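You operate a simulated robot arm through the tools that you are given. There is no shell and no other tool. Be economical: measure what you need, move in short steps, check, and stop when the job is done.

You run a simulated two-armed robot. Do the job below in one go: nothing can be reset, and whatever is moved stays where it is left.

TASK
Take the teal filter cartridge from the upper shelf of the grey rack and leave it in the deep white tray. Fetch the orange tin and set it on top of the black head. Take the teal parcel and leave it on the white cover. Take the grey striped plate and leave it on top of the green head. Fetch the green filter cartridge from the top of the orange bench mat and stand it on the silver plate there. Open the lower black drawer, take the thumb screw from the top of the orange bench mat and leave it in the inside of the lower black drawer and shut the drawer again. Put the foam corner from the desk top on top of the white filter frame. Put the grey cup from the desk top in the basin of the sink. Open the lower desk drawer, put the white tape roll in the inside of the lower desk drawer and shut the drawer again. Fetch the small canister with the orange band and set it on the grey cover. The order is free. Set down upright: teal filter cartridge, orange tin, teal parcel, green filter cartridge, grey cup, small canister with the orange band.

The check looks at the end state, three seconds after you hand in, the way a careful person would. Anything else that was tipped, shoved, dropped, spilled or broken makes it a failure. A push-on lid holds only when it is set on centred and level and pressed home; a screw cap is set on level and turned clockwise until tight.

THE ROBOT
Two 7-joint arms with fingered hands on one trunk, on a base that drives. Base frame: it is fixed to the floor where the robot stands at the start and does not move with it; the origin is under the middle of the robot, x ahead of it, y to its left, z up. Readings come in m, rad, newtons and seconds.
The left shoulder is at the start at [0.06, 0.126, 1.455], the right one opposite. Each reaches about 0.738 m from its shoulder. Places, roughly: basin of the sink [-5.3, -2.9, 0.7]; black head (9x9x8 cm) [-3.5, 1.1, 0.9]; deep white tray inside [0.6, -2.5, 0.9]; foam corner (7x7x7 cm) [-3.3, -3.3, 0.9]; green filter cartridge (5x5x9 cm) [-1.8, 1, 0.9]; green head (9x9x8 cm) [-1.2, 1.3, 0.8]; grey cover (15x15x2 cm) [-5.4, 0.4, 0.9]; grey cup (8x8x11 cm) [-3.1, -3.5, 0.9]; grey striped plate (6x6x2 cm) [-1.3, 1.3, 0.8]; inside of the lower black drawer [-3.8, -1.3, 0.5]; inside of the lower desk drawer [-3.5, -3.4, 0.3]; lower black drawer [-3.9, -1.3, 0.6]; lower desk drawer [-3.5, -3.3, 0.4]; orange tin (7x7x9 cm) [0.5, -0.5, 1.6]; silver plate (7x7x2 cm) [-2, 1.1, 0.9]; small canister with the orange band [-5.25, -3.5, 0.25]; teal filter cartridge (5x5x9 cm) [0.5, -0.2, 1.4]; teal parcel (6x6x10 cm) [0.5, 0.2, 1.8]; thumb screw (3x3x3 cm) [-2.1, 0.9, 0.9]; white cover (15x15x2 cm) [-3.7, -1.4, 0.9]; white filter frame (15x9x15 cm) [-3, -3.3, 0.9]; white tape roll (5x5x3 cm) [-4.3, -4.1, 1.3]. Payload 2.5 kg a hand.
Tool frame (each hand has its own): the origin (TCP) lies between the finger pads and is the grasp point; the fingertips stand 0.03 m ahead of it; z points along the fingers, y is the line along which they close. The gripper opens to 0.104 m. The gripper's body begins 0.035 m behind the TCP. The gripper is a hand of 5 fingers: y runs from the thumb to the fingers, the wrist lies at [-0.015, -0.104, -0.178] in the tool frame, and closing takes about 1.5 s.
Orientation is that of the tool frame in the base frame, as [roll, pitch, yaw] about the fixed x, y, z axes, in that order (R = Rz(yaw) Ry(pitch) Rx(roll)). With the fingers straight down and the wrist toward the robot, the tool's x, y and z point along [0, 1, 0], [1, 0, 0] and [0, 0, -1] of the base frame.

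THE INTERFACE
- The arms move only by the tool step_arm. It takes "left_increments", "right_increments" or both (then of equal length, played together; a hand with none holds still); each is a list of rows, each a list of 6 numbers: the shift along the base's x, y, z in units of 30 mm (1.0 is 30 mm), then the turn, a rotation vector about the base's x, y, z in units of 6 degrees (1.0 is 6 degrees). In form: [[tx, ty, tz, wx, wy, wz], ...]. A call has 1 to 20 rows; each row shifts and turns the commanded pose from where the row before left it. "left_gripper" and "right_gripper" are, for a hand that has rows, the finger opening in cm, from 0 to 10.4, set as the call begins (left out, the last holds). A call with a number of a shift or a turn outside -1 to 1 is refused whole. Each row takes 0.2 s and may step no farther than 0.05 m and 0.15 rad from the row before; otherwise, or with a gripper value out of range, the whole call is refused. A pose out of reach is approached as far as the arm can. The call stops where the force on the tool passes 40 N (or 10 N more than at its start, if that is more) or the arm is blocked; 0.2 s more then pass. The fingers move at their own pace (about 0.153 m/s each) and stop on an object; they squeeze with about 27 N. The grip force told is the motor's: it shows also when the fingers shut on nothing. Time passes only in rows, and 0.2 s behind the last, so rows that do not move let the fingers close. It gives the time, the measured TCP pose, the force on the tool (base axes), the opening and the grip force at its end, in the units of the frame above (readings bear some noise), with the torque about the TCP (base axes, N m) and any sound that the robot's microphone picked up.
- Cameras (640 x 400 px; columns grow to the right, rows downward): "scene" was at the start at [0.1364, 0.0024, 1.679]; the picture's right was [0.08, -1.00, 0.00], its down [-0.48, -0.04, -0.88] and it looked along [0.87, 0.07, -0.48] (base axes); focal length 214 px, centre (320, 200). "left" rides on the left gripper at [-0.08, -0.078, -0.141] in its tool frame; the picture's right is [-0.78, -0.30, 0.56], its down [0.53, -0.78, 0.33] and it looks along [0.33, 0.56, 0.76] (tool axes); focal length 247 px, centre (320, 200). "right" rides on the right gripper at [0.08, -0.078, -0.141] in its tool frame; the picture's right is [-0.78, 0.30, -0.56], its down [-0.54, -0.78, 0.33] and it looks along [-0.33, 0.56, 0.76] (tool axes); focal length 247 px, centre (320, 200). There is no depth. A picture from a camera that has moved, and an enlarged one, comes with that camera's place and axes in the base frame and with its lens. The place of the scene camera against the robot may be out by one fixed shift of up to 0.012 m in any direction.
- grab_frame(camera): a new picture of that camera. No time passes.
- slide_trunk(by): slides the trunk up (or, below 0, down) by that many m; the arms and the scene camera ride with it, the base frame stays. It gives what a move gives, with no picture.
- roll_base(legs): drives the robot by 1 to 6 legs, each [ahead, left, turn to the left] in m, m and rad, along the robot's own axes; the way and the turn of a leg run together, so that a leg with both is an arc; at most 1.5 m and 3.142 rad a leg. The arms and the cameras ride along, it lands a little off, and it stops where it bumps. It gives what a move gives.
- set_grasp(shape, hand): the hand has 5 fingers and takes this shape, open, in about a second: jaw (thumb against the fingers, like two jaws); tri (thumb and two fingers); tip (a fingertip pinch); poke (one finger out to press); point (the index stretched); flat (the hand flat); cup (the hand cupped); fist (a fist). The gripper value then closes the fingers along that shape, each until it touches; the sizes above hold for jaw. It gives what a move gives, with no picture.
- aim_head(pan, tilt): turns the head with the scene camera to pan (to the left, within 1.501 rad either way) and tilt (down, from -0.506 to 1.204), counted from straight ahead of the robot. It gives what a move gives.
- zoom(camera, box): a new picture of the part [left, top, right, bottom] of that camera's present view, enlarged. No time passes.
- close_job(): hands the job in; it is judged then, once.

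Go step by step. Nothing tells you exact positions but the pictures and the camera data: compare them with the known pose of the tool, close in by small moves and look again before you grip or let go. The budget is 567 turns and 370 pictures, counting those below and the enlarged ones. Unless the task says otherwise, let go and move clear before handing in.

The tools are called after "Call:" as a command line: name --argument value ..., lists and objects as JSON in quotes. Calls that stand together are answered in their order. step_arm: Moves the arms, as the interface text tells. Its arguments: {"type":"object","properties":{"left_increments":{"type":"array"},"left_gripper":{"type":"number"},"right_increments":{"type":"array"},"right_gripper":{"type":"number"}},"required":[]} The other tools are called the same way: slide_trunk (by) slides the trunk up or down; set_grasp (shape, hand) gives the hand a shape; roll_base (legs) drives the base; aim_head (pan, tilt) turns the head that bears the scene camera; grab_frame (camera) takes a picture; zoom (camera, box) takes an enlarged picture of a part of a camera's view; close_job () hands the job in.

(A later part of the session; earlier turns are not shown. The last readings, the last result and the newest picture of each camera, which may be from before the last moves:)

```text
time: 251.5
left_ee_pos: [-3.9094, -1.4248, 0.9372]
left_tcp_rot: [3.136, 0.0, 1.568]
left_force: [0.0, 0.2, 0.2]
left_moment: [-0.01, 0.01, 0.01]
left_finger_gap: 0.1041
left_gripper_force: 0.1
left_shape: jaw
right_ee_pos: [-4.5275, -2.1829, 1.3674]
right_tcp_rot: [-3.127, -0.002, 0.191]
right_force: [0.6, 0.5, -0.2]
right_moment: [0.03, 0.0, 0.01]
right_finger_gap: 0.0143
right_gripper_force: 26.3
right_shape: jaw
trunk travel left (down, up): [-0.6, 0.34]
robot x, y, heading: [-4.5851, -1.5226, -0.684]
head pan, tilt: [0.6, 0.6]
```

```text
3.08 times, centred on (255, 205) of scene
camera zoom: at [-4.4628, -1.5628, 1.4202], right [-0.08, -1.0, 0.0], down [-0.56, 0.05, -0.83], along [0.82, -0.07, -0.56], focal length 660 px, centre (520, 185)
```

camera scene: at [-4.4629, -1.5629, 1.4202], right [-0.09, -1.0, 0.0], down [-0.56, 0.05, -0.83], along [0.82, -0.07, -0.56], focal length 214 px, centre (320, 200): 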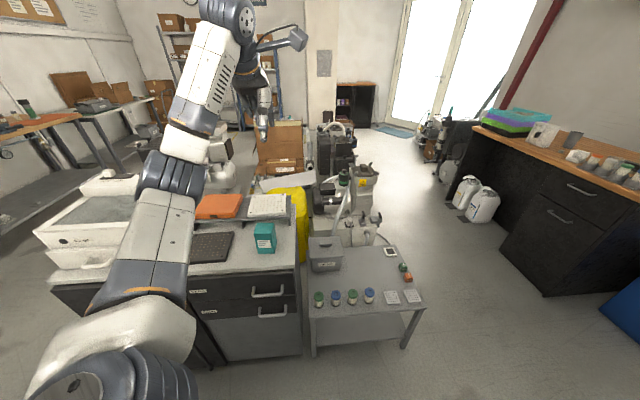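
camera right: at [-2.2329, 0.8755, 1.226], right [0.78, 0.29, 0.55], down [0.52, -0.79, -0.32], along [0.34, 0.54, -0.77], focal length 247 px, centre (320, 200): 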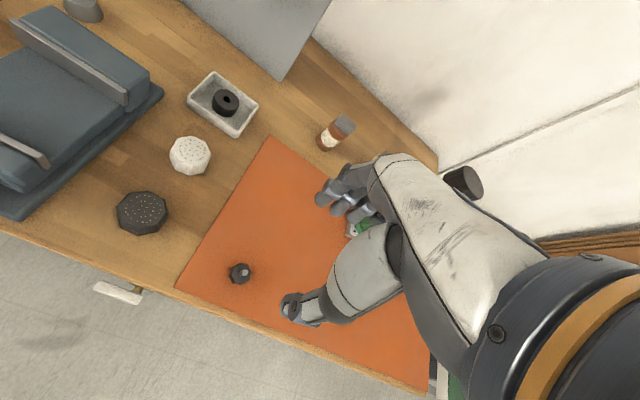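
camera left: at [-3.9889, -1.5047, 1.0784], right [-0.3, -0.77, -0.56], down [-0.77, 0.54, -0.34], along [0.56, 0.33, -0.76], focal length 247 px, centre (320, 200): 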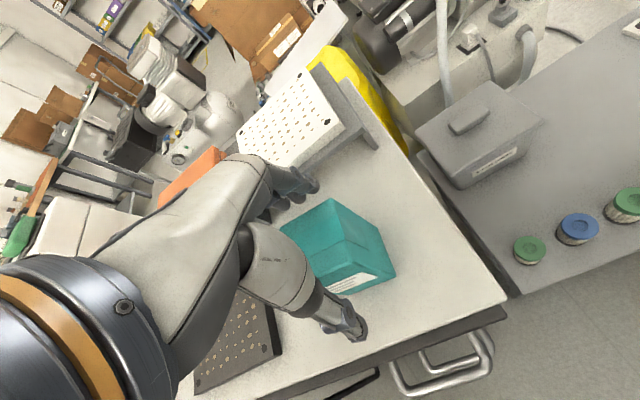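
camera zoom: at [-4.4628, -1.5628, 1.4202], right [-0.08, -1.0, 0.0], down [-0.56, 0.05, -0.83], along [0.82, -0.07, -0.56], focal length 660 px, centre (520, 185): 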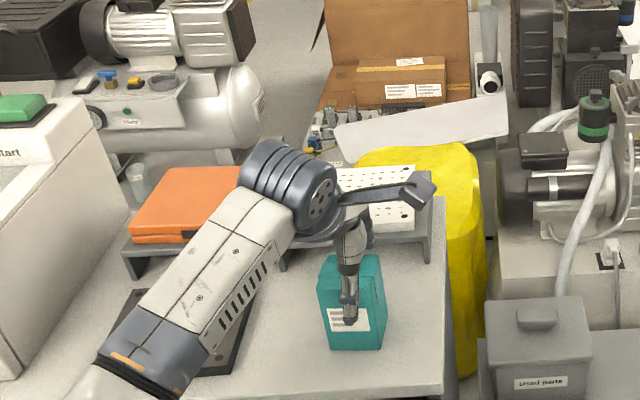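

Astride the parcel. Shift slightly and close.

Call:
step_arm --left_increments '[[0, -0.2, -0.2, 0, 0, 0], [0, 0, 0, 0, 0, 0]]'

Call:
step_arm --left_increments '[[0, 0, 0, 0, 0, 0], [0, 0, 0, 0, 0, 0], [0, 0, 0, 0, 0, 0], [0, 0, 0, 0, 0, 0], [0, 0, 0, 0, 0, 0], [0, 0, 0, 0, 0, 0], [0, 0, 0, 0, 0, 0]]' --left_gripper 0

Call:
step_arm --left_increments '[[0, 0, 0.5, 0, 0, 0], [0, 0, 1, 0, 0, 0], [0, 0, 1, 0, 0, 0], [0, 0, 1, 0, 0, 0], [0, 0, 1, 0, 0, 0]]'

Call:
zoom --camera "scene" --box '[170, 140, 340, 270]'

```text
time: 252.1
left_ee_pos: [-3.9094, -1.4307, 0.9317]
left_tcp_rot: [3.137, 0.0, 1.567]
left_force: [-0.5, 0.6, 0.0]
left_moment: [0.03, -0.04, 0.01]
left_finger_gap: 0.1039
left_gripper_force: 0.0
left_shape: jaw
right_ee_pos: [-4.5273, -2.1835, 1.3676]
right_tcp_rot: [-3.129, -0.002, 0.191]
right_force: [-0.3, -0.4, 0.0]
right_moment: [-0.01, -0.01, -0.01]
right_finger_gap: 0.0145
right_gripper_force: 27.1
right_shape: jaw
trunk travel left (down, up): [-0.6, 0.34]
robot x, y, heading: [-4.5925, -1.5256, -0.684]
head pan, tilt: [0.6, 0.6]
```

```text
time: 253.7
left_ee_pos: [-3.9094, -1.4314, 0.9321]
left_tcp_rot: [3.137, 0.0, 1.568]
left_force: [-0.1, 0.3, -0.3]
left_moment: [0.1, 0.03, -0.02]
left_finger_gap: 0.0529
left_gripper_force: 27.3
left_shape: jaw
right_ee_pos: [-4.5274, -2.1828, 1.3675]
right_tcp_rot: [-3.129, -0.002, 0.19]
right_force: [0.5, 0.6, 0.0]
right_moment: [0.03, 0.01, 0.02]
right_finger_gap: 0.0145
right_gripper_force: 26.8
right_shape: jaw
trunk travel left (down, up): [-0.6, 0.34]
robot x, y, heading: [-4.5867, -1.525, -0.693]
head pan, tilt: [0.6, 0.6]
```

```text
time: 254.9
left_ee_pos: [-3.9101, -1.4313, 1.0689]
left_tcp_rot: [3.138, 0.0, 1.565]
left_force: [0.4, -1.3, -2.3]
left_moment: [-0.01, 0.04, -0.01]
left_finger_gap: 0.0528
left_gripper_force: 26.7
left_shape: jaw
right_ee_pos: [-4.5282, -2.183, 1.368]
right_tcp_rot: [-3.126, -0.002, 0.19]
right_force: [-0.6, -0.3, 0.3]
right_moment: [-0.02, -0.02, -0.01]
right_finger_gap: 0.0143
right_gripper_force: 27.0
right_shape: jaw
trunk travel left (down, up): [-0.6, 0.34]
robot x, y, heading: [-4.5879, -1.5253, -0.686]
head pan, tilt: [0.6, 0.6]
```

```text
3.08 times, centred on (255, 205) of scene
camera zoom: at [-4.4629, -1.5629, 1.4201], right [-0.08, -1.0, 0.0], down [-0.56, 0.05, -0.83], along [0.82, -0.07, -0.56], focal length 660 px, centre (520, 185)
```

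zoom: 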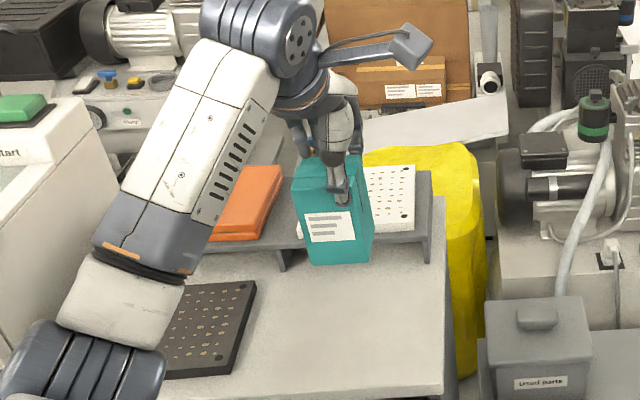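

Parcel lifted, foot ≈9.6 cm below the TCP. Moving the base so it comes over the cover.

Call:
roll_base --legs '[[0.119, 0.123, 0]]'

Call:
step_arm --left_increments '[[0.5, 0, 0, 0, 0, 0], [0, 0, 0, 0, 0, 0]]'

Call:
grab_frame --camera "left"

Call:
zoom --camera "scene" --box '[170, 140, 340, 270]'

```text
time: 256.4
left_ee_pos: [-3.7422, -1.4122, 1.0679]
left_tcp_rot: [3.139, -0.001, 1.565]
left_force: [-0.3, -0.3, -1.6]
left_moment: [-0.04, -0.02, -0.01]
left_finger_gap: 0.053
left_gripper_force: 27.0
left_shape: jaw
right_ee_pos: [-4.3614, -2.1635, 1.368]
right_tcp_rot: [-3.125, 0.0, 0.192]
right_force: [0.1, 0.4, 0.2]
right_moment: [0.01, 0.02, 0.0]
right_finger_gap: 0.0145
right_gripper_force: 27.2
right_shape: jaw
trunk travel left (down, up): [-0.6, 0.34]
robot x, y, heading: [-4.4213, -1.5023, -0.687]
head pan, tilt: [0.6, 0.6]
```

```text
time: 257.0
left_ee_pos: [-3.7273, -1.412, 1.0674]
left_tcp_rot: [3.137, 0.001, 1.566]
left_force: [-0.1, 0.1, -0.7]
left_moment: [-0.03, -0.02, -0.02]
left_finger_gap: 0.0527
left_gripper_force: 26.5
left_shape: jaw
right_ee_pos: [-4.3617, -2.1629, 1.3673]
right_tcp_rot: [-3.128, -0.003, 0.189]
right_force: [0.7, -0.4, 0.2]
right_moment: [-0.01, 0.02, -0.04]
right_finger_gap: 0.0146
right_gripper_force: 27.0
right_shape: jaw
trunk travel left (down, up): [-0.6, 0.34]
robot x, y, heading: [-4.4202, -1.5049, -0.687]
head pan, tilt: [0.6, 0.6]
```

```text
259 pictures are left
camera left: at [-3.8066, -1.4922, 1.2096], right [-0.3, -0.77, -0.56], down [-0.77, 0.54, -0.34], along [0.56, 0.33, -0.76], focal length 247 px, centre (320, 200)
```

left: 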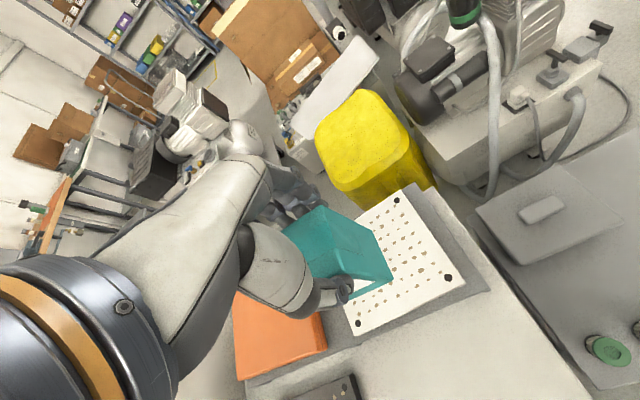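

```text
3.08 times, centred on (255, 205) of scene
camera zoom: at [-4.2959, -1.5423, 1.4202], right [-0.09, -1.0, 0.0], down [-0.56, 0.05, -0.83], along [0.82, -0.07, -0.56], focal length 660 px, centre (520, 185)
```

zoom: 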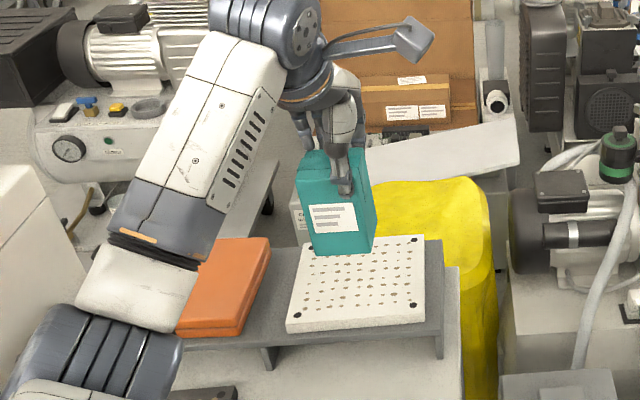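

Cover centre ≈[-3.711, -1.401]. Shift and lower to ~2 cm above.

Call:
step_arm --left_increments '[[0.4, 0.25, -0.5, 0, 0, 0], [0, 0, -1, 0, 0, 0], [0, 0, -0.3, 0, 0, 0]]'

Call:
zoom --camera "scene" --box '[190, 150, 320, 250]'

Call:
grab_frame --camera "left"

```text
time: 257.8
left_ee_pos: [-3.7152, -1.4045, 1.0134]
left_tcp_rot: [3.136, 0.001, 1.566]
left_force: [-0.7, -1.3, -1.7]
left_moment: [-0.02, 0.01, 0.02]
left_finger_gap: 0.0527
left_gripper_force: 26.7
left_shape: jaw
right_ee_pos: [-4.3613, -2.162, 1.3667]
right_tcp_rot: [-3.128, -0.002, 0.191]
right_force: [-1.8, 0.4, -0.5]
right_moment: [0.0, -0.01, 0.01]
right_finger_gap: 0.0145
right_gripper_force: 26.7
right_shape: jaw
trunk travel left (down, up): [-0.6, 0.34]
robot x, y, heading: [-4.4234, -1.5053, -0.686]
head pan, tilt: [0.6, 0.6]
```

```text
4.00 times, centred on (255, 200) of scene
camera zoom: at [-4.2956, -1.5423, 1.4202], right [-0.09, -1.0, 0.0], down [-0.56, 0.05, -0.82], along [0.82, -0.07, -0.57], focal length 858 px, centre (580, 200)
```

zoom: 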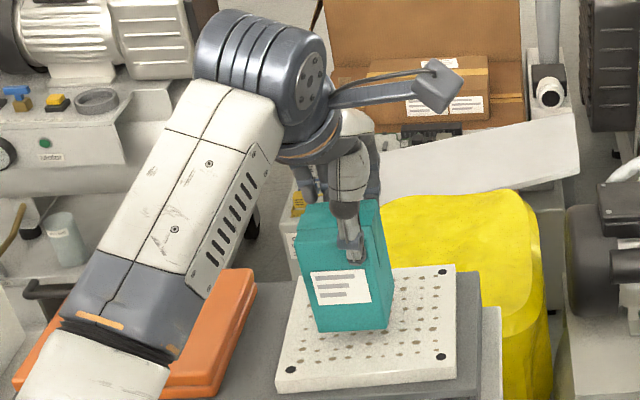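

```text
256 pictures are left
camera left: at [-3.7942, -1.4847, 1.1548], right [-0.3, -0.78, -0.56], down [-0.77, 0.54, -0.34], along [0.56, 0.33, -0.76], focal length 247 px, centre (320, 200)
```

left: 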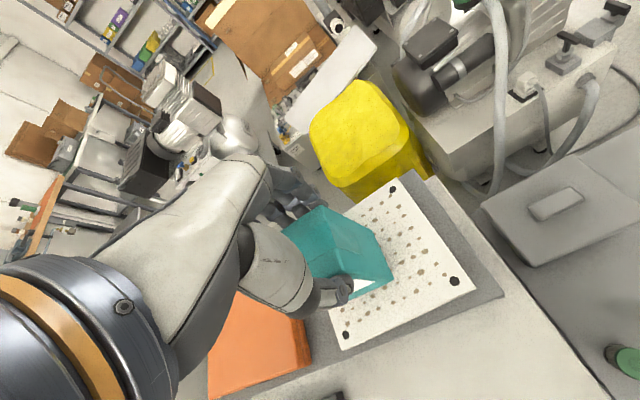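

Looks centred and upright. Lower to contact.

Call:
step_arm --left_increments '[[0, 0, -0.2, 0, 0, 0], [0, 0, -0.2, 0, 0, 0]]'

Call:
step_arm --left_increments '[[0, 0, -0.12, 0, 0, 0]]'

Call:
step_arm --left_increments '[[0, 0, -0.12, 0, 0, 0]]'

Call:
step_arm --left_increments '[[0, 0, -0.12, 0, 0, 0]]'

```text
time: 258.4
left_ee_pos: [-3.715, -1.4037, 1.002]
left_tcp_rot: [3.136, 0.0, 1.565]
left_force: [-0.8, -0.1, -1.8]
left_moment: [0.0, -0.02, -0.02]
left_finger_gap: 0.053
left_gripper_force: 27.2
left_shape: jaw
right_ee_pos: [-4.3614, -2.1631, 1.368]
right_tcp_rot: [-3.127, -0.002, 0.191]
right_force: [0.2, 0.1, -1.1]
right_moment: [0.0, -0.02, 0.01]
right_finger_gap: 0.0143
right_gripper_force: 27.2
right_shape: jaw
trunk travel left (down, up): [-0.6, 0.34]
robot x, y, heading: [-4.4214, -1.5042, -0.685]
head pan, tilt: [0.6, 0.6]
```

```text
time: 258.8
left_ee_pos: [-3.716, -1.4046, 0.9995]
left_tcp_rot: [3.134, 0.002, 1.565]
left_force: [-0.3, -0.7, -0.1]
left_moment: [-0.01, 0.06, 0.01]
left_finger_gap: 0.0529
left_gripper_force: 27.2
left_shape: jaw
right_ee_pos: [-4.3617, -2.1625, 1.3676]
right_tcp_rot: [-3.126, -0.002, 0.189]
right_force: [-0.1, 0.1, -0.4]
right_moment: [0.01, -0.02, -0.03]
right_finger_gap: 0.0146
right_gripper_force: 27.2
right_shape: jaw
trunk travel left (down, up): [-0.6, 0.34]
robot x, y, heading: [-4.4181, -1.5009, -0.688]
head pan, tilt: [0.6, 0.6]
```

```text
time: 259.2
left_ee_pos: [-3.7153, -1.4035, 0.9971]
left_tcp_rot: [3.131, 0.001, 1.564]
left_force: [1.5, -2.6, 7.0]
left_moment: [0.07, 0.0, -0.06]
left_finger_gap: 0.053
left_gripper_force: 26.8
left_shape: jaw
right_ee_pos: [-4.364, -2.1622, 1.3669]
right_tcp_rot: [-3.126, -0.002, 0.189]
right_force: [0.1, 0.2, 0.5]
right_moment: [0.02, -0.01, 0.03]
right_finger_gap: 0.0146
right_gripper_force: 27.0
right_shape: jaw
trunk travel left (down, up): [-0.6, 0.34]
robot x, y, heading: [-4.4234, -1.5033, -0.687]
head pan, tilt: [0.6, 0.6]
```

```text
time: 259.6
left_ee_pos: [-3.7156, -1.4034, 0.9968]
left_tcp_rot: [3.124, 0.003, 1.567]
left_force: [1.9, -3.5, 21.2]
left_moment: [0.3, -0.11, -0.07]
left_finger_gap: 0.0534
left_gripper_force: 27.0
left_shape: jaw
right_ee_pos: [-4.3647, -2.1641, 1.3679]
right_tcp_rot: [-3.126, -0.004, 0.19]
right_force: [0.3, 0.2, 0.1]
right_moment: [-0.01, -0.02, -0.01]
right_finger_gap: 0.0146
right_gripper_force: 26.9
right_shape: jaw
trunk travel left (down, up): [-0.6, 0.34]
robot x, y, heading: [-4.4227, -1.5029, -0.687]
head pan, tilt: [0.6, 0.6]
```

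Contact. Ease off, open, and rise.

Call:
step_arm --left_increments '[[0, 0, 0.12, 0, 0, 0]]'

Call:
step_arm --left_increments '[[0, 0, 0, 0, 0, 0], [0, 0, 0, 0, 0, 0], [0, 0, 0, 0, 0, 0], [0, 0, 0, 0, 0, 0], [0, 0, 0, 0, 0, 0]]' --left_gripper 9.5

Call:
step_arm --left_increments '[[0, 0, 0.3, 0, 0, 0], [0, 0, 0.5, 0, 0, 0], [0, 0, 1, 0, 0, 0], [0, 0, 1, 0, 0, 0], [0, 0, 1, 0, 0, 0], [0, 0, 1, 0, 0, 0]]'

Call:
zoom --camera "scene" --box '[170, 120, 340, 250]'

```text
time: 260.0
left_ee_pos: [-3.7174, -1.4034, 0.9969]
left_tcp_rot: [3.131, -0.001, 1.567]
left_force: [4.6, -2.9, 17.0]
left_moment: [0.29, -0.31, -0.12]
left_finger_gap: 0.0538
left_gripper_force: 27.1
left_shape: jaw
right_ee_pos: [-4.3631, -2.1619, 1.3665]
right_tcp_rot: [-3.125, -0.003, 0.19]
right_force: [0.4, -0.8, -0.8]
right_moment: [-0.01, -0.02, 0.0]
right_finger_gap: 0.0148
right_gripper_force: 27.0
right_shape: jaw
trunk travel left (down, up): [-0.6, 0.34]
robot x, y, heading: [-4.4183, -1.4993, -0.687]
head pan, tilt: [0.6, 0.6]
```

```text
time: 261.2
left_ee_pos: [-3.7161, -1.4037, 0.9949]
left_tcp_rot: [3.135, 0.0, 1.566]
left_force: [0.0, 0.8, 0.3]
left_moment: [-0.02, -0.02, 0.0]
left_finger_gap: 0.0949
left_gripper_force: 0.0
left_shape: jaw
right_ee_pos: [-4.3625, -2.1621, 1.3679]
right_tcp_rot: [-3.125, -0.002, 0.189]
right_force: [0.3, 0.6, 1.1]
right_moment: [-0.03, 0.01, 0.01]
right_finger_gap: 0.0144
right_gripper_force: 27.0
right_shape: jaw
trunk travel left (down, up): [-0.6, 0.34]
robot x, y, heading: [-4.4208, -1.5052, -0.685]
head pan, tilt: [0.6, 0.6]
```

```text
time: 262.6
left_ee_pos: [-3.7156, -1.403, 1.1394]
left_tcp_rot: [3.137, -0.001, 1.566]
left_force: [-0.4, 0.4, 0.0]
left_moment: [0.03, 0.02, 0.0]
left_finger_gap: 0.0949
left_gripper_force: 0.1
left_shape: jaw
right_ee_pos: [-4.3622, -2.1623, 1.3667]
right_tcp_rot: [-3.126, -0.002, 0.19]
right_force: [0.4, 0.0, 0.2]
right_moment: [0.0, 0.02, -0.02]
right_finger_gap: 0.0147
right_gripper_force: 26.9
right_shape: jaw
trunk travel left (down, up): [-0.6, 0.34]
robot x, y, heading: [-4.4196, -1.505, -0.687]
head pan, tilt: [0.6, 0.6]
```

```text
3.08 times, centred on (255, 185) of scene
camera zoom: at [-4.2961, -1.5426, 1.4202], right [-0.09, -1.0, 0.0], down [-0.56, 0.05, -0.83], along [0.82, -0.07, -0.56], focal length 660 px, centre (520, 246)
```

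zoom: 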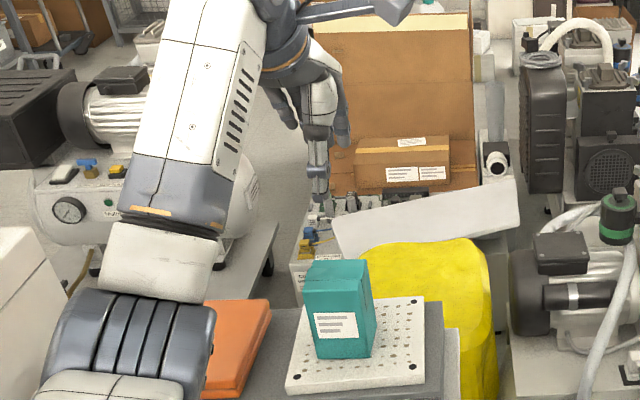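

The parcel stands on the white cover. Next the lower drawer: I'll back off, face +x and prepare the left hand to grip the handle bar from the front (fingers above, thumb below).

Call:
roll_base --legs '[[-0.19, -0.15, 0], [0, 0, 0.69]]'

Call:
step_arm --left_increments '[[-0.5, -0.5, 0, 0, 0, -0.82], [-0.5, -0.5, 0, 0, 0, -0.82], [-0.5, -0.5, 0, 0, 0, -0.82], [-0.5, -0.5, 0, 0, 0, -0.82], [-0.5, -0.5, 0, 0, 0, -0.82], [-0.5, -0.5, 0, 0, 0, -0.82], [-0.5, -0.5, 0, 0, 0, -0.82], [-0.5, -0.5, 0, 0, 0, -0.82], [0, 0, 0, 0, 0, 0]]'

Call:
aim_head --pan 0.2 --tilt 0.8

Call:
grab_frame --camera "scene"

```text
time: 266.3
left_ee_pos: [-4.1944, -0.9676, 1.1394]
left_tcp_rot: [3.136, 0.001, 2.263]
left_force: [0.7, -0.2, -1.0]
left_moment: [-0.01, 0.0, 0.01]
left_finger_gap: 0.0947
left_gripper_force: 0.0
left_shape: jaw
right_ee_pos: [-4.2043, -1.9622, 1.3668]
right_tcp_rot: [-3.128, -0.002, 0.885]
right_force: [0.1, 0.2, 0.6]
right_moment: [0.0, -0.05, 0.01]
right_finger_gap: 0.0145
right_gripper_force: 27.0
right_shape: jaw
trunk travel left (down, up): [-0.6, 0.34]
robot x, y, heading: [-4.6694, -1.4939, 0.009]
head pan, tilt: [0.6, 0.6]
```

```text
time: 268.3
left_ee_pos: [-4.3163, -1.0895, 1.1406]
left_tcp_rot: [3.136, 0.0, 1.574]
left_force: [-0.2, -0.1, 0.9]
left_moment: [0.04, 0.02, -0.01]
left_finger_gap: 0.0949
left_gripper_force: 0.0
left_shape: jaw
right_ee_pos: [-4.2042, -1.9635, 1.3666]
right_tcp_rot: [-3.126, 0.0, 0.884]
right_force: [-0.7, -0.5, 0.1]
right_moment: [-0.01, 0.03, 0.05]
right_finger_gap: 0.0144
right_gripper_force: 27.3
right_shape: jaw
trunk travel left (down, up): [-0.6, 0.34]
robot x, y, heading: [-4.67, -1.4939, 0.005]
head pan, tilt: [0.6, 0.6]
```

```text
time: 269.1
left_ee_pos: [-4.3159, -1.0888, 1.1407]
left_tcp_rot: [3.136, -0.001, 1.574]
left_force: [0.5, -0.6, 0.6]
left_moment: [0.01, 0.0, -0.01]
left_finger_gap: 0.0949
left_gripper_force: 0.0
left_shape: jaw
right_ee_pos: [-4.2041, -1.9634, 1.3675]
right_tcp_rot: [-3.124, -0.002, 0.885]
right_force: [-0.1, 1.0, 0.5]
right_moment: [0.0, 0.02, -0.03]
right_finger_gap: 0.0149
right_gripper_force: 26.8
right_shape: jaw
trunk travel left (down, up): [-0.6, 0.34]
robot x, y, heading: [-4.6713, -1.4936, 0.009]
head pan, tilt: [0.201, 0.799]
```

```text
254 pictures are left
camera scene: at [-4.5466, -1.4836, 1.4033], right [0.21, -0.98, 0.0], down [-0.7, -0.15, -0.7], along [0.68, 0.15, -0.72], focal length 214 px, centre (320, 200)
```

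scene: 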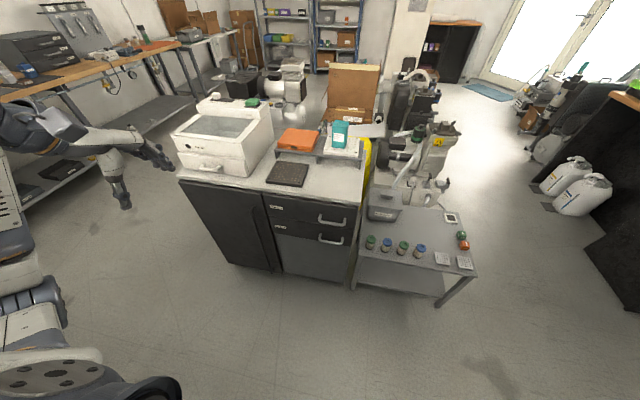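

Now pitch the left hand forward by 90°.

Call:
step_arm --left_increments '[[0, 0, 0, 0, -1, 0], [0, 0, 0, 0, -1, 0], [0, 0, 0, 0, -1, 0], [0, 0, 0, 0, -1, 0], [0, 0, 0, 0, -1, 0], [0, 0, 0, 0, -1, 0], [0, 0, 0, 0, -1, 0], [0, 0, 0, 0, -1, 0], [0, 0, 0, 0, -1, 0], [0, 0, 0, 0, -1, 0], [0, 0, 0, 0, -1, 0], [0, 0, 0, 0, -1, 0], [0, 0, 0, 0, -1, 0], [0, 0, 0, 0, -1, 0], [0, 0, 0, 0, -1, 0]]'

Call:
grab_frame --camera "scene"

```text
time: 272.4
left_ee_pos: [-4.3154, -1.0869, 1.1404]
left_tcp_rot: [1.565, 0.003, 1.571]
left_force: [-1.1, 0.4, 0.3]
left_moment: [0.01, 0.0, 0.0]
left_finger_gap: 0.0948
left_gripper_force: 0.1
left_shape: jaw
right_ee_pos: [-4.2044, -1.9634, 1.3672]
right_tcp_rot: [-3.125, -0.001, 0.884]
right_force: [-0.3, 0.8, -0.3]
right_moment: [-0.02, 0.02, -0.02]
right_finger_gap: 0.0146
right_gripper_force: 27.0
right_shape: jaw
trunk travel left (down, up): [-0.6, 0.34]
robot x, y, heading: [-4.6717, -1.4949, 0.009]
head pan, tilt: [0.201, 0.799]
```

```text
253 pictures are left
camera scene: at [-4.5464, -1.4837, 1.4033], right [0.21, -0.98, 0.0], down [-0.7, -0.15, -0.7], along [0.68, 0.15, -0.72], focal length 214 px, centre (320, 200)
```

scene: 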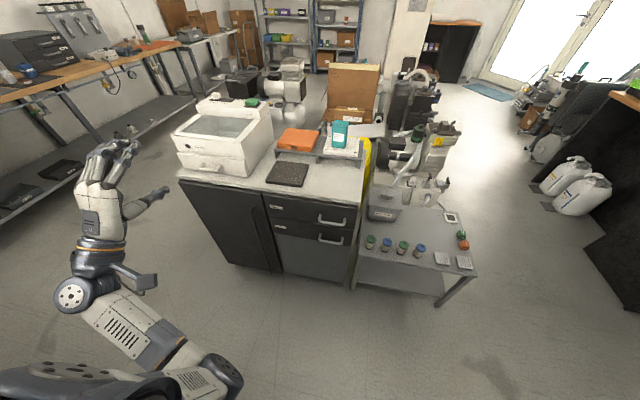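

The hand pose works. Shift sideways to line up with the lower handle and lower the trunk.

Call:
roll_base --legs '[[0, -0.33, -0.01]]'

Call:
slide_trunk --by -0.545

Call:
aim_head --pan 0.5 --tilt 0.4

Call:
grab_frame --camera "scene"

Call:
grab_frame --camera "left"

```text
time: 274.5
left_ee_pos: [-4.309, -1.419, 1.1401]
left_tcp_rot: [1.567, 0.003, 1.559]
left_force: [-0.1, 0.8, 0.6]
left_moment: [0.01, 0.02, -0.01]
left_finger_gap: 0.0949
left_gripper_force: 0.1
left_shape: jaw
right_ee_pos: [-4.2088, -2.2976, 1.3662]
right_tcp_rot: [-3.127, -0.002, 0.874]
right_force: [0.5, 0.9, -0.5]
right_moment: [0.0, -0.01, 0.04]
right_finger_gap: 0.0145
right_gripper_force: 26.6
right_shape: jaw
trunk travel left (down, up): [-0.6, 0.34]
robot x, y, heading: [-4.6694, -1.8244, -0.003]
head pan, tilt: [0.201, 0.799]
```

```text
refused: -0.545 is not a number from -0.4 to 0.4
```

```text
time: 275.4
left_ee_pos: [-4.3105, -1.4184, 1.139]
left_tcp_rot: [1.566, 0.004, 1.559]
left_force: [-1.2, -0.1, 0.1]
left_moment: [-0.01, 0.02, 0.05]
left_finger_gap: 0.0947
left_gripper_force: 0.0
left_shape: jaw
right_ee_pos: [-4.2107, -2.2954, 1.3672]
right_tcp_rot: [-3.127, -0.003, 0.872]
right_force: [-0.2, -0.6, -0.7]
right_moment: [0.0, -0.02, -0.02]
right_finger_gap: 0.0145
right_gripper_force: 26.9
right_shape: jaw
trunk travel left (down, up): [-0.6, 0.34]
robot x, y, heading: [-4.6699, -1.8243, -0.006]
head pan, tilt: [0.499, 0.4]
```

```text
252 pictures are left
camera scene: at [-4.5431, -1.7839, 1.4383], right [0.47, -0.88, 0.0], down [-0.34, -0.18, -0.92], along [0.81, 0.44, -0.39], focal length 214 px, centre (320, 200)
```

scene: 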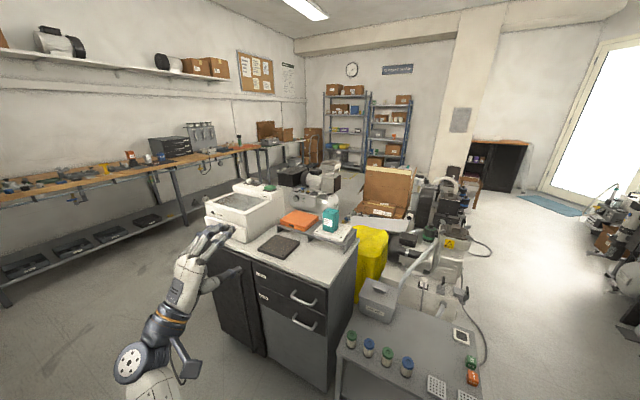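

```text
251 pictures are left
camera left: at [-4.4522, -1.4974, 1.0632], right [0.55, -0.78, -0.29], down [0.34, 0.53, -0.78], along [0.76, 0.33, 0.56], focal length 247 px, centre (320, 200)
```

left: 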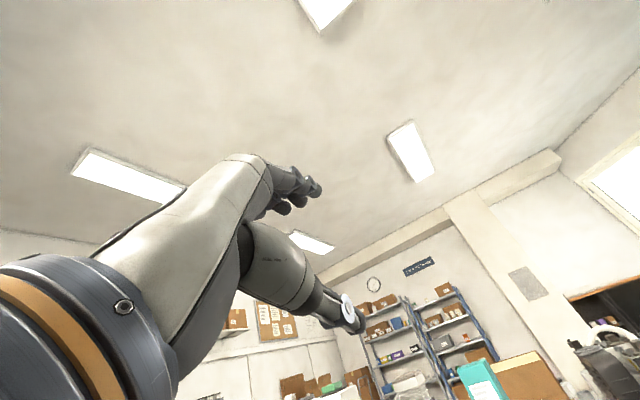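

Call:
slide_trunk --by -0.3

Call:
slide_trunk --by -0.245

Call:
grab_frame --camera "scene"

Call:
grab_frame --camera "left"

```text
time: 278.4
left_ee_pos: [-4.3089, -1.4183, 0.8405]
left_tcp_rot: [1.568, 0.002, 1.556]
left_force: [0.2, -0.7, -0.5]
left_moment: [0.01, 0.02, 0.03]
left_finger_gap: 0.0948
left_gripper_force: 0.1
left_shape: jaw
right_ee_pos: [-4.2084, -2.2965, 1.0672]
right_tcp_rot: [-3.127, -0.001, 0.872]
right_force: [-0.3, -0.6, -0.1]
right_moment: [-0.03, 0.01, -0.02]
right_finger_gap: 0.0146
right_gripper_force: 27.2
right_shape: jaw
trunk travel left (down, up): [-0.3, 0.64]
robot x, y, heading: [-4.6692, -1.8218, -0.007]
head pan, tilt: [0.499, 0.4]
```

```text
time: 280.9
left_ee_pos: [-4.3104, -1.4178, 0.5961]
left_tcp_rot: [1.567, 0.003, 1.558]
left_force: [0.0, -0.2, -0.4]
left_moment: [-0.01, -0.04, 0.01]
left_finger_gap: 0.095
left_gripper_force: 0.2
left_shape: jaw
right_ee_pos: [-4.2082, -2.2945, 0.8222]
right_tcp_rot: [-3.128, -0.001, 0.874]
right_force: [-0.2, -0.6, 0.7]
right_moment: [-0.01, 0.02, -0.03]
right_finger_gap: 0.0144
right_gripper_force: 26.6
right_shape: jaw
trunk travel left (down, up): [-0.055, 0.885]
robot x, y, heading: [-4.6672, -1.8236, -0.003]
head pan, tilt: [0.499, 0.4]
```

```text
250 pictures are left
camera scene: at [-4.5432, -1.7838, 0.8934], right [0.48, -0.88, 0.0], down [-0.34, -0.18, -0.92], along [0.81, 0.44, -0.39], focal length 214 px, centre (320, 200)
```

scene: 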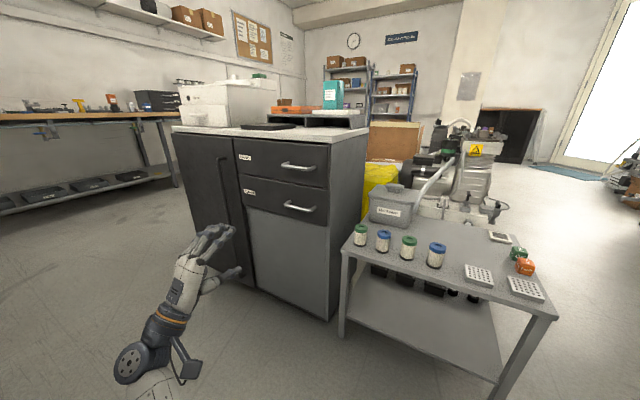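

```text
249 pictures are left
camera left: at [-4.4522, -1.4974, 0.5182], right [0.55, -0.78, -0.29], down [0.34, 0.53, -0.78], along [0.76, 0.33, 0.56], focal length 247 px, centre (320, 200)
```

left: 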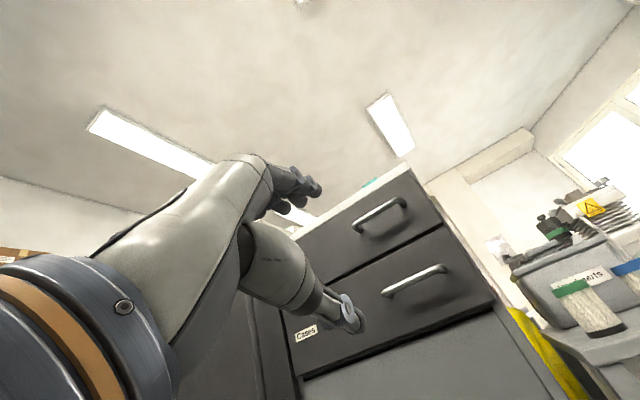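

Call:
zoom --camera "scene" --box '[220, 120, 360, 250]'

Call:
zoom --camera "left" --box '[280, 150, 520, 350]'

```text
3.08 times, centred on (290, 185) of scene
camera zoom: at [-4.5432, -1.7838, 0.8934], right [0.48, -0.88, 0.0], down [-0.34, -0.18, -0.92], along [0.81, 0.44, -0.39], focal length 660 px, centre (412, 246)
```

zoom: 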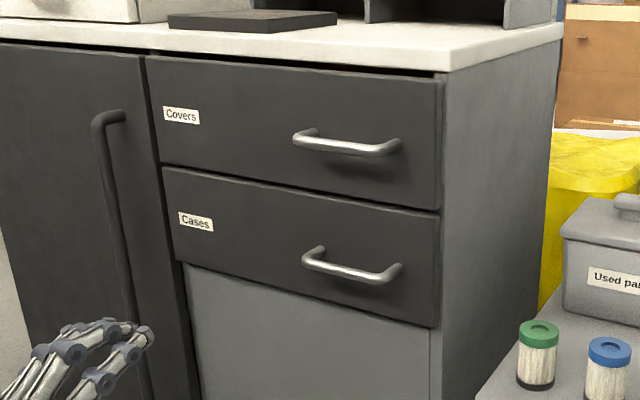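

```text
2.00 times, centred on (400, 250) of left
camera zoom: at [-4.4522, -1.4974, 0.5182], right [0.55, -0.78, -0.29], down [0.34, 0.53, -0.78], along [0.76, 0.33, 0.56], focal length 494 px, centre (160, 100)
```

zoom: 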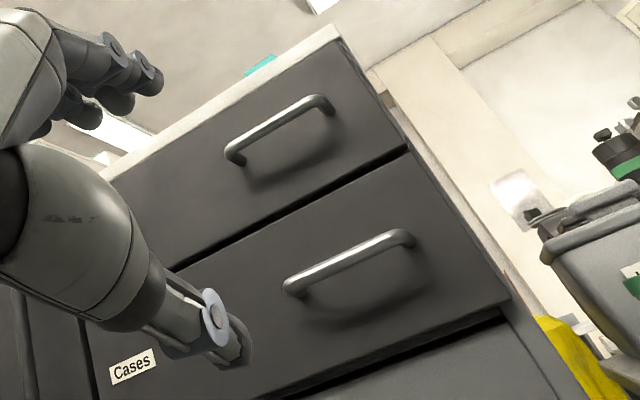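

Handle bar centre ≈[-4.014, -1.416, 0.596]; the TCP is at the right height and y. Roll ahead, then check.

Call:
roll_base --legs '[[0.25, 0, 0]]'

Call:
grab_frame --camera "left"

Call:
zoom --camera "scene" --box '[160, 120, 360, 300]'

```text
time: 282.8
left_ee_pos: [-4.0527, -1.4181, 0.595]
left_tcp_rot: [1.566, 0.004, 1.561]
left_force: [0.4, 0.2, 0.9]
left_moment: [0.03, 0.01, -0.03]
left_finger_gap: 0.0945
left_gripper_force: 0.0
left_shape: jaw
right_ee_pos: [-3.9523, -2.2949, 0.8219]
right_tcp_rot: [-3.126, -0.001, 0.874]
right_force: [-0.1, -0.6, -0.9]
right_moment: [0.02, 0.01, 0.01]
right_finger_gap: 0.0145
right_gripper_force: 27.0
right_shape: jaw
trunk travel left (down, up): [-0.055, 0.885]
robot x, y, heading: [-4.4146, -1.8232, -0.002]
head pan, tilt: [0.499, 0.4]
```

```text
246 pictures are left
camera left: at [-4.1961, -1.4977, 0.5182], right [0.55, -0.78, -0.29], down [0.34, 0.53, -0.78], along [0.76, 0.33, 0.56], focal length 247 px, centre (320, 200)
```

left: 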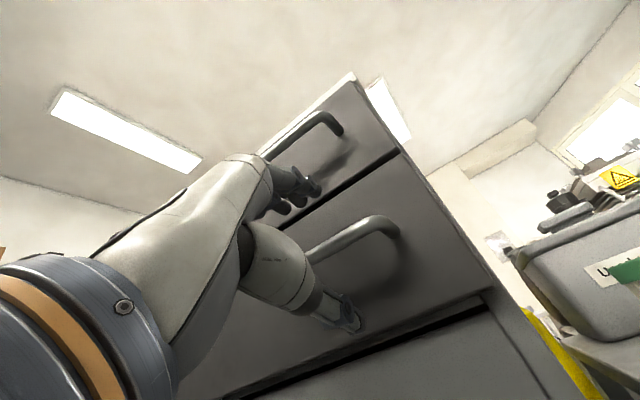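

```text
2.22 times, centred on (260, 210) of scene
camera zoom: at [-4.2866, -1.7843, 0.8934], right [0.48, -0.88, 0.0], down [-0.34, -0.19, -0.92], along [0.81, 0.44, -0.39], focal length 477 px, centre (453, 178)
```

zoom: 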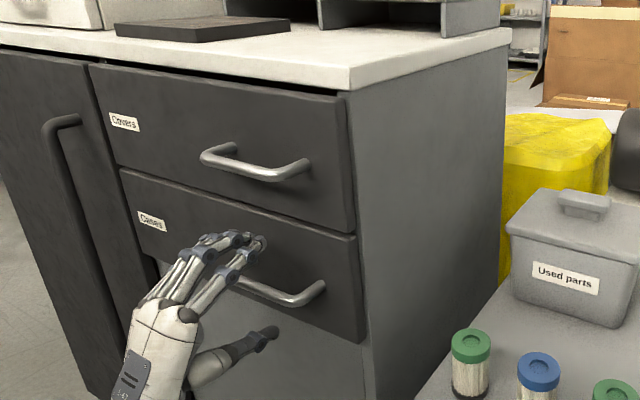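

Fingers are above the bar, thumb below. Advance 2.7 cm and close.

Call:
step_arm --left_increments '[[0.5, 0, 0, 0, 0, 0], [0.4, 0, 0, 0, 0, 0]]'

Call:
step_arm --left_increments '[[0, 0, 0, 0, 0, 0], [0, 0, 0, 0, 0, 0], [0, 0, 0, 0, 0, 0], [0, 0, 0, 0, 0, 0], [0, 0, 0, 0, 0, 0], [0, 0, 0, 0, 0, 0], [0, 0, 0, 0, 0, 0], [0, 0, 0, 0, 0, 0]]' --left_gripper 0

Call:
zoom --camera "scene" --box '[160, 120, 360, 300]'

```text
time: 283.4
left_ee_pos: [-4.0255, -1.4179, 0.595]
left_tcp_rot: [1.567, 0.003, 1.56]
left_force: [0.2, 0.0, -0.2]
left_moment: [0.03, -0.02, -0.01]
left_finger_gap: 0.0948
left_gripper_force: 0.0
left_shape: jaw
right_ee_pos: [-3.9529, -2.2955, 0.8221]
right_tcp_rot: [-3.13, -0.001, 0.875]
right_force: [-0.1, 0.2, 0.9]
right_moment: [0.0, 0.02, -0.01]
right_finger_gap: 0.0146
right_gripper_force: 27.3
right_shape: jaw
trunk travel left (down, up): [-0.055, 0.885]
robot x, y, heading: [-4.4144, -1.8218, -0.003]
head pan, tilt: [0.499, 0.4]
```

```text
time: 285.2
left_ee_pos: [-4.027, -1.4166, 0.5952]
left_tcp_rot: [1.569, 0.003, 1.56]
left_force: [1.3, -4.0, -12.3]
left_moment: [0.07, -0.03, -0.04]
left_finger_gap: 0.0
left_gripper_force: 26.6
left_shape: jaw
right_ee_pos: [-3.9514, -2.2952, 0.8229]
right_tcp_rot: [-3.128, 0.0, 0.875]
right_force: [0.5, -0.5, -0.2]
right_moment: [-0.01, -0.01, 0.01]
right_finger_gap: 0.0146
right_gripper_force: 27.3
right_shape: jaw
trunk travel left (down, up): [-0.055, 0.885]
robot x, y, heading: [-4.412, -1.8244, -0.003]
head pan, tilt: [0.499, 0.4]
```

```text
2.22 times, centred on (260, 210) of scene
camera zoom: at [-4.286, -1.784, 0.8932], right [0.48, -0.88, 0.0], down [-0.34, -0.19, -0.92], along [0.81, 0.44, -0.39], focal length 477 px, centre (453, 178)
```

zoom: 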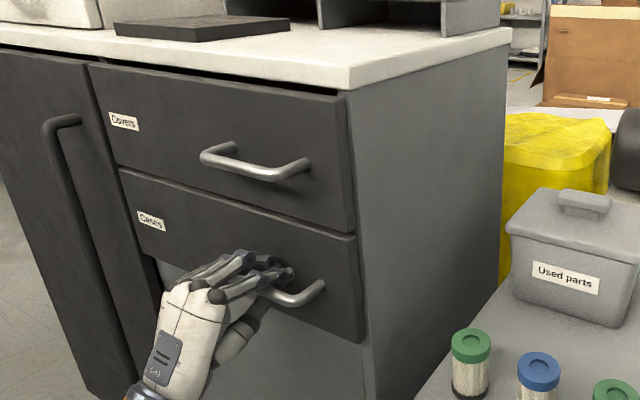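

The hand wraps the bar. Pull the drawer open with the base.

Call:
roll_base --legs '[[-0.12, 0, 0]]'

Call:
zoom --camera "scene" --box '[160, 120, 360, 300]'

```text
time: 286.4
left_ee_pos: [-4.1424, -1.4173, 0.5947]
left_tcp_rot: [1.568, 0.004, 1.559]
left_force: [-1.2, -10.2, -14.2]
left_moment: [0.04, -0.05, -0.12]
left_finger_gap: 0.0
left_gripper_force: 26.6
left_shape: jaw
right_ee_pos: [-4.0637, -2.2932, 0.8223]
right_tcp_rot: [-3.125, -0.002, 0.879]
right_force: [0.1, -0.3, -1.3]
right_moment: [0.02, 0.03, -0.03]
right_finger_gap: 0.0146
right_gripper_force: 27.5
right_shape: jaw
trunk travel left (down, up): [-0.055, 0.885]
robot x, y, heading: [-4.5273, -1.8217, 0.004]
head pan, tilt: [0.499, 0.4]
```

```text
2.22 times, centred on (260, 210) of scene
camera zoom: at [-4.4001, -1.7836, 0.8932], right [0.48, -0.88, 0.0], down [-0.34, -0.19, -0.92], along [0.81, 0.44, -0.39], focal length 477 px, centre (453, 178)
```

zoom: 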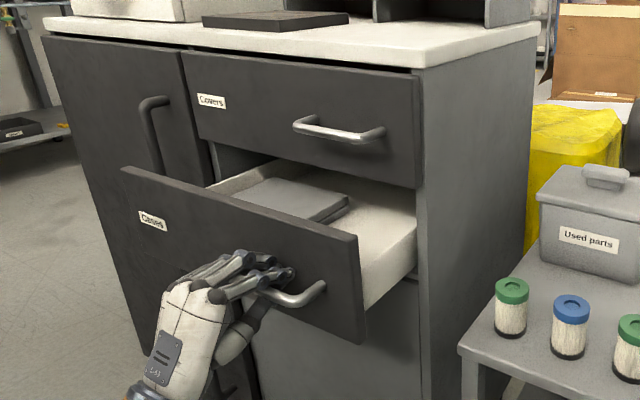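

The drawer slides well. Open it 10 cm more.

Call:
roll_base --legs '[[-0.11, 0, 0]]'

Call:
step_arm --left_increments '[[0, 0, 0, 0, 0, 0], [0, 0, 0, 0, 0, 0], [0, 0, 0, 0, 0, 0], [0, 0, 0, 0, 0, 0], [0, 0, 0, 0, 0, 0]]' --left_gripper 9

Call:
grab_frame --camera "scene"

```text
time: 287.6
left_ee_pos: [-4.2488, -1.416, 0.5947]
left_tcp_rot: [1.57, 0.003, 1.562]
left_force: [-0.5, -7.5, -12.7]
left_moment: [0.06, -0.07, -0.12]
left_finger_gap: 0.0
left_gripper_force: 26.5
left_shape: jaw
right_ee_pos: [-4.1701, -2.2933, 0.8218]
right_tcp_rot: [-3.125, -0.001, 0.88]
right_force: [0.2, -0.2, -0.1]
right_moment: [-0.01, 0.01, 0.0]
right_finger_gap: 0.0146
right_gripper_force: 27.2
right_shape: jaw
trunk travel left (down, up): [-0.055, 0.885]
robot x, y, heading: [-4.6378, -1.8217, 0.005]
head pan, tilt: [0.499, 0.4]
```

```text
time: 288.8
left_ee_pos: [-4.2493, -1.4166, 0.5943]
left_tcp_rot: [1.569, 0.002, 1.562]
left_force: [-0.1, 0.1, 0.6]
left_moment: [-0.01, -0.01, -0.01]
left_finger_gap: 0.0899
left_gripper_force: 0.1
left_shape: jaw
right_ee_pos: [-4.1711, -2.293, 0.8229]
right_tcp_rot: [-3.127, -0.002, 0.88]
right_force: [0.1, 0.1, 0.0]
right_moment: [-0.03, 0.02, 0.02]
right_finger_gap: 0.0146
right_gripper_force: 27.3
right_shape: jaw
trunk travel left (down, up): [-0.055, 0.885]
robot x, y, heading: [-4.6361, -1.8226, 0.001]
head pan, tilt: [0.499, 0.4]
```

```text
242 pictures are left
camera scene: at [-4.5083, -1.7841, 0.8934], right [0.48, -0.88, 0.0], down [-0.34, -0.19, -0.92], along [0.81, 0.44, -0.39], focal length 214 px, centre (320, 200)
```

scene: 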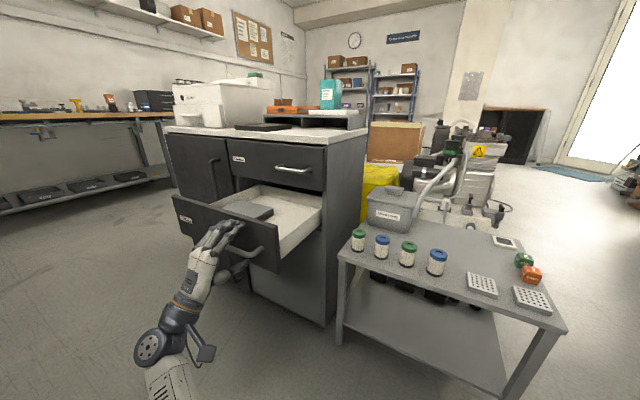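

Released. Now back off and move left so the right hand with the screw comes over the open drawer.

Call:
roll_base --legs '[[-0.1, 0, 0], [0, 0.87, 0]]'

Call:
aim_head --pan -0.6 --tilt 0.5

Call:
grab_frame --camera "scene"

```text
time: 290.0
left_ee_pos: [-4.3481, -1.4123, 0.5938]
left_tcp_rot: [1.574, 0.003, 1.571]
left_force: [-0.2, -0.4, 1.3]
left_moment: [-0.01, 0.01, 0.01]
left_finger_gap: 0.0898
left_gripper_force: 0.1
left_shape: jaw
right_ee_pos: [-4.2589, -2.2873, 0.8215]
right_tcp_rot: [-3.121, 0.005, 0.889]
right_force: [-0.2, 0.1, -0.4]
right_moment: [-0.02, -0.01, -0.01]
right_finger_gap: 0.0144
right_gripper_force: 26.8
right_shape: jaw
trunk travel left (down, up): [-0.055, 0.885]
robot x, y, heading: [-4.7316, -1.8213, 0.009]
head pan, tilt: [0.499, 0.4]
stopped in leg 1: the robot was blocked; the commanded pose is now the measured one
```

```text
time: 291.4
left_ee_pos: [-4.3479, -1.4132, 0.5923]
left_tcp_rot: [1.575, 0.003, 1.571]
left_force: [0.2, 0.6, -0.3]
left_moment: [0.01, -0.02, 0.0]
left_finger_gap: 0.09
left_gripper_force: 0.1
left_shape: jaw
right_ee_pos: [-4.2588, -2.2877, 0.8172]
right_tcp_rot: [-3.12, 0.006, 0.888]
right_force: [0.4, 0.0, 0.3]
right_moment: [0.0, 0.0, 0.02]
right_finger_gap: 0.0149
right_gripper_force: 26.8
right_shape: jaw
trunk travel left (down, up): [-0.055, 0.885]
robot x, y, heading: [-4.7315, -1.8203, 0.007]
head pan, tilt: [-0.6, 0.499]
```

```text
241 pictures are left
camera scene: at [-4.6056, -1.8774, 0.8831], right [-0.56, -0.83, 0.0], down [-0.4, 0.27, -0.88], along [0.73, -0.49, -0.48], focal length 214 px, centre (320, 200)
```

scene: 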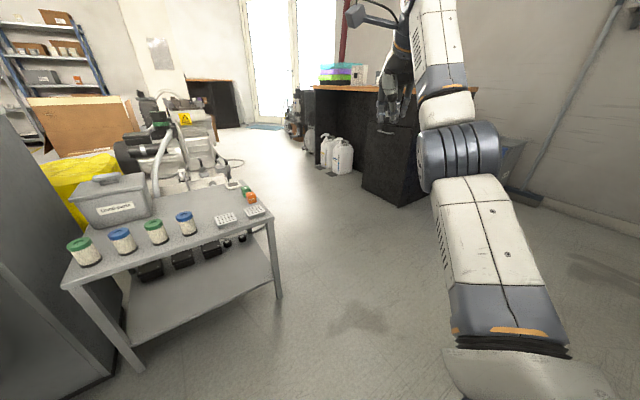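

The bench behind limits me; creep off it and slide left.

Call:
roll_base --legs '[[0.012, 0.2, 0], [0, 0.67, 0]]'

Call:
grab_frame --camera "scene"

Call:
grab_frame --camera "right"

```text
time: 296.2
left_ee_pos: [-4.3391, -0.5604, 0.5936]
left_tcp_rot: [1.573, 0.002, 1.562]
left_force: [0.2, -0.1, -0.7]
left_moment: [0.0, 0.0, -0.01]
left_finger_gap: 0.0901
left_gripper_force: 0.1
left_shape: jaw
right_ee_pos: [-4.2591, -1.4379, 0.8196]
right_tcp_rot: [-3.123, 0.004, 0.879]
right_force: [0.1, 0.2, 0.5]
right_moment: [0.03, -0.01, 0.02]
right_finger_gap: 0.0175
right_gripper_force: 27.2
right_shape: jaw
trunk travel left (down, up): [-0.055, 0.885]
robot x, y, heading: [-4.7237, -0.9694, 0.006]
head pan, tilt: [-0.6, 0.499]
```

```text
240 pictures are left
camera scene: at [-4.6023, -1.0242, 0.884], right [-0.56, -0.83, 0.0], down [-0.4, 0.27, -0.88], along [0.72, -0.49, -0.48], focal length 214 px, centre (320, 200)
```

scene: 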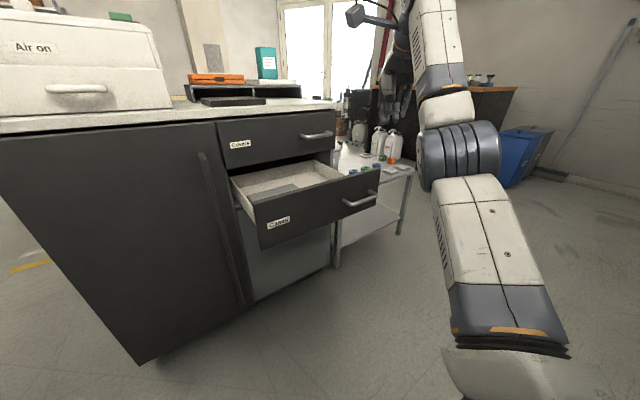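

```text
239 pictures are left
camera right: at [-4.2659, -1.3279, 0.9624], right [-0.26, -0.79, 0.55], down [-0.94, 0.09, -0.32], along [0.2, -0.6, -0.77], focal length 247 px, centre (320, 200)
```

right: 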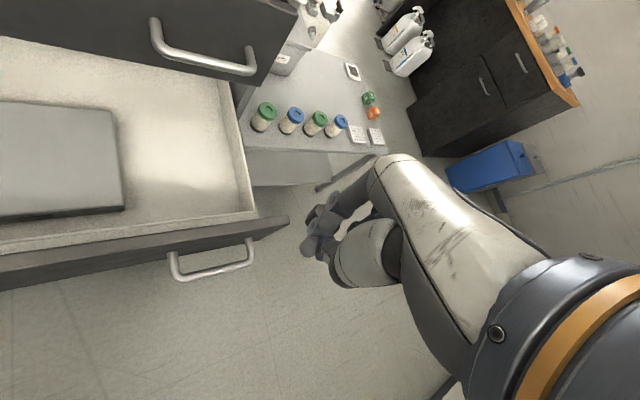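

Call:
zoom --camera "right" --box '[240, 160, 440, 320]'

```text
2.50 times, centred on (340, 240) of right
camera zoom: at [-4.2659, -1.3279, 0.9624], right [-0.26, -0.79, 0.55], down [-0.94, 0.09, -0.32], along [0.2, -0.6, -0.77], focal length 617 px, centre (270, 100)
```

zoom: 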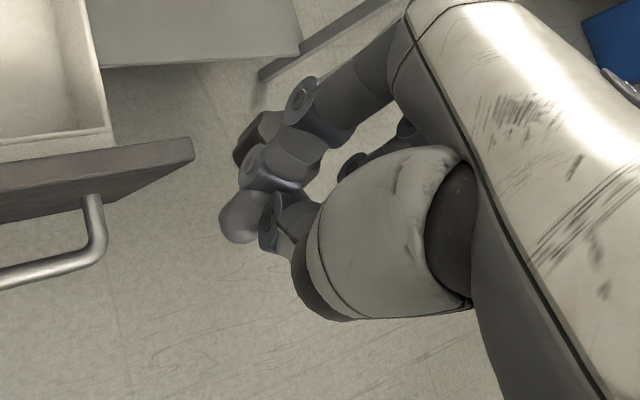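

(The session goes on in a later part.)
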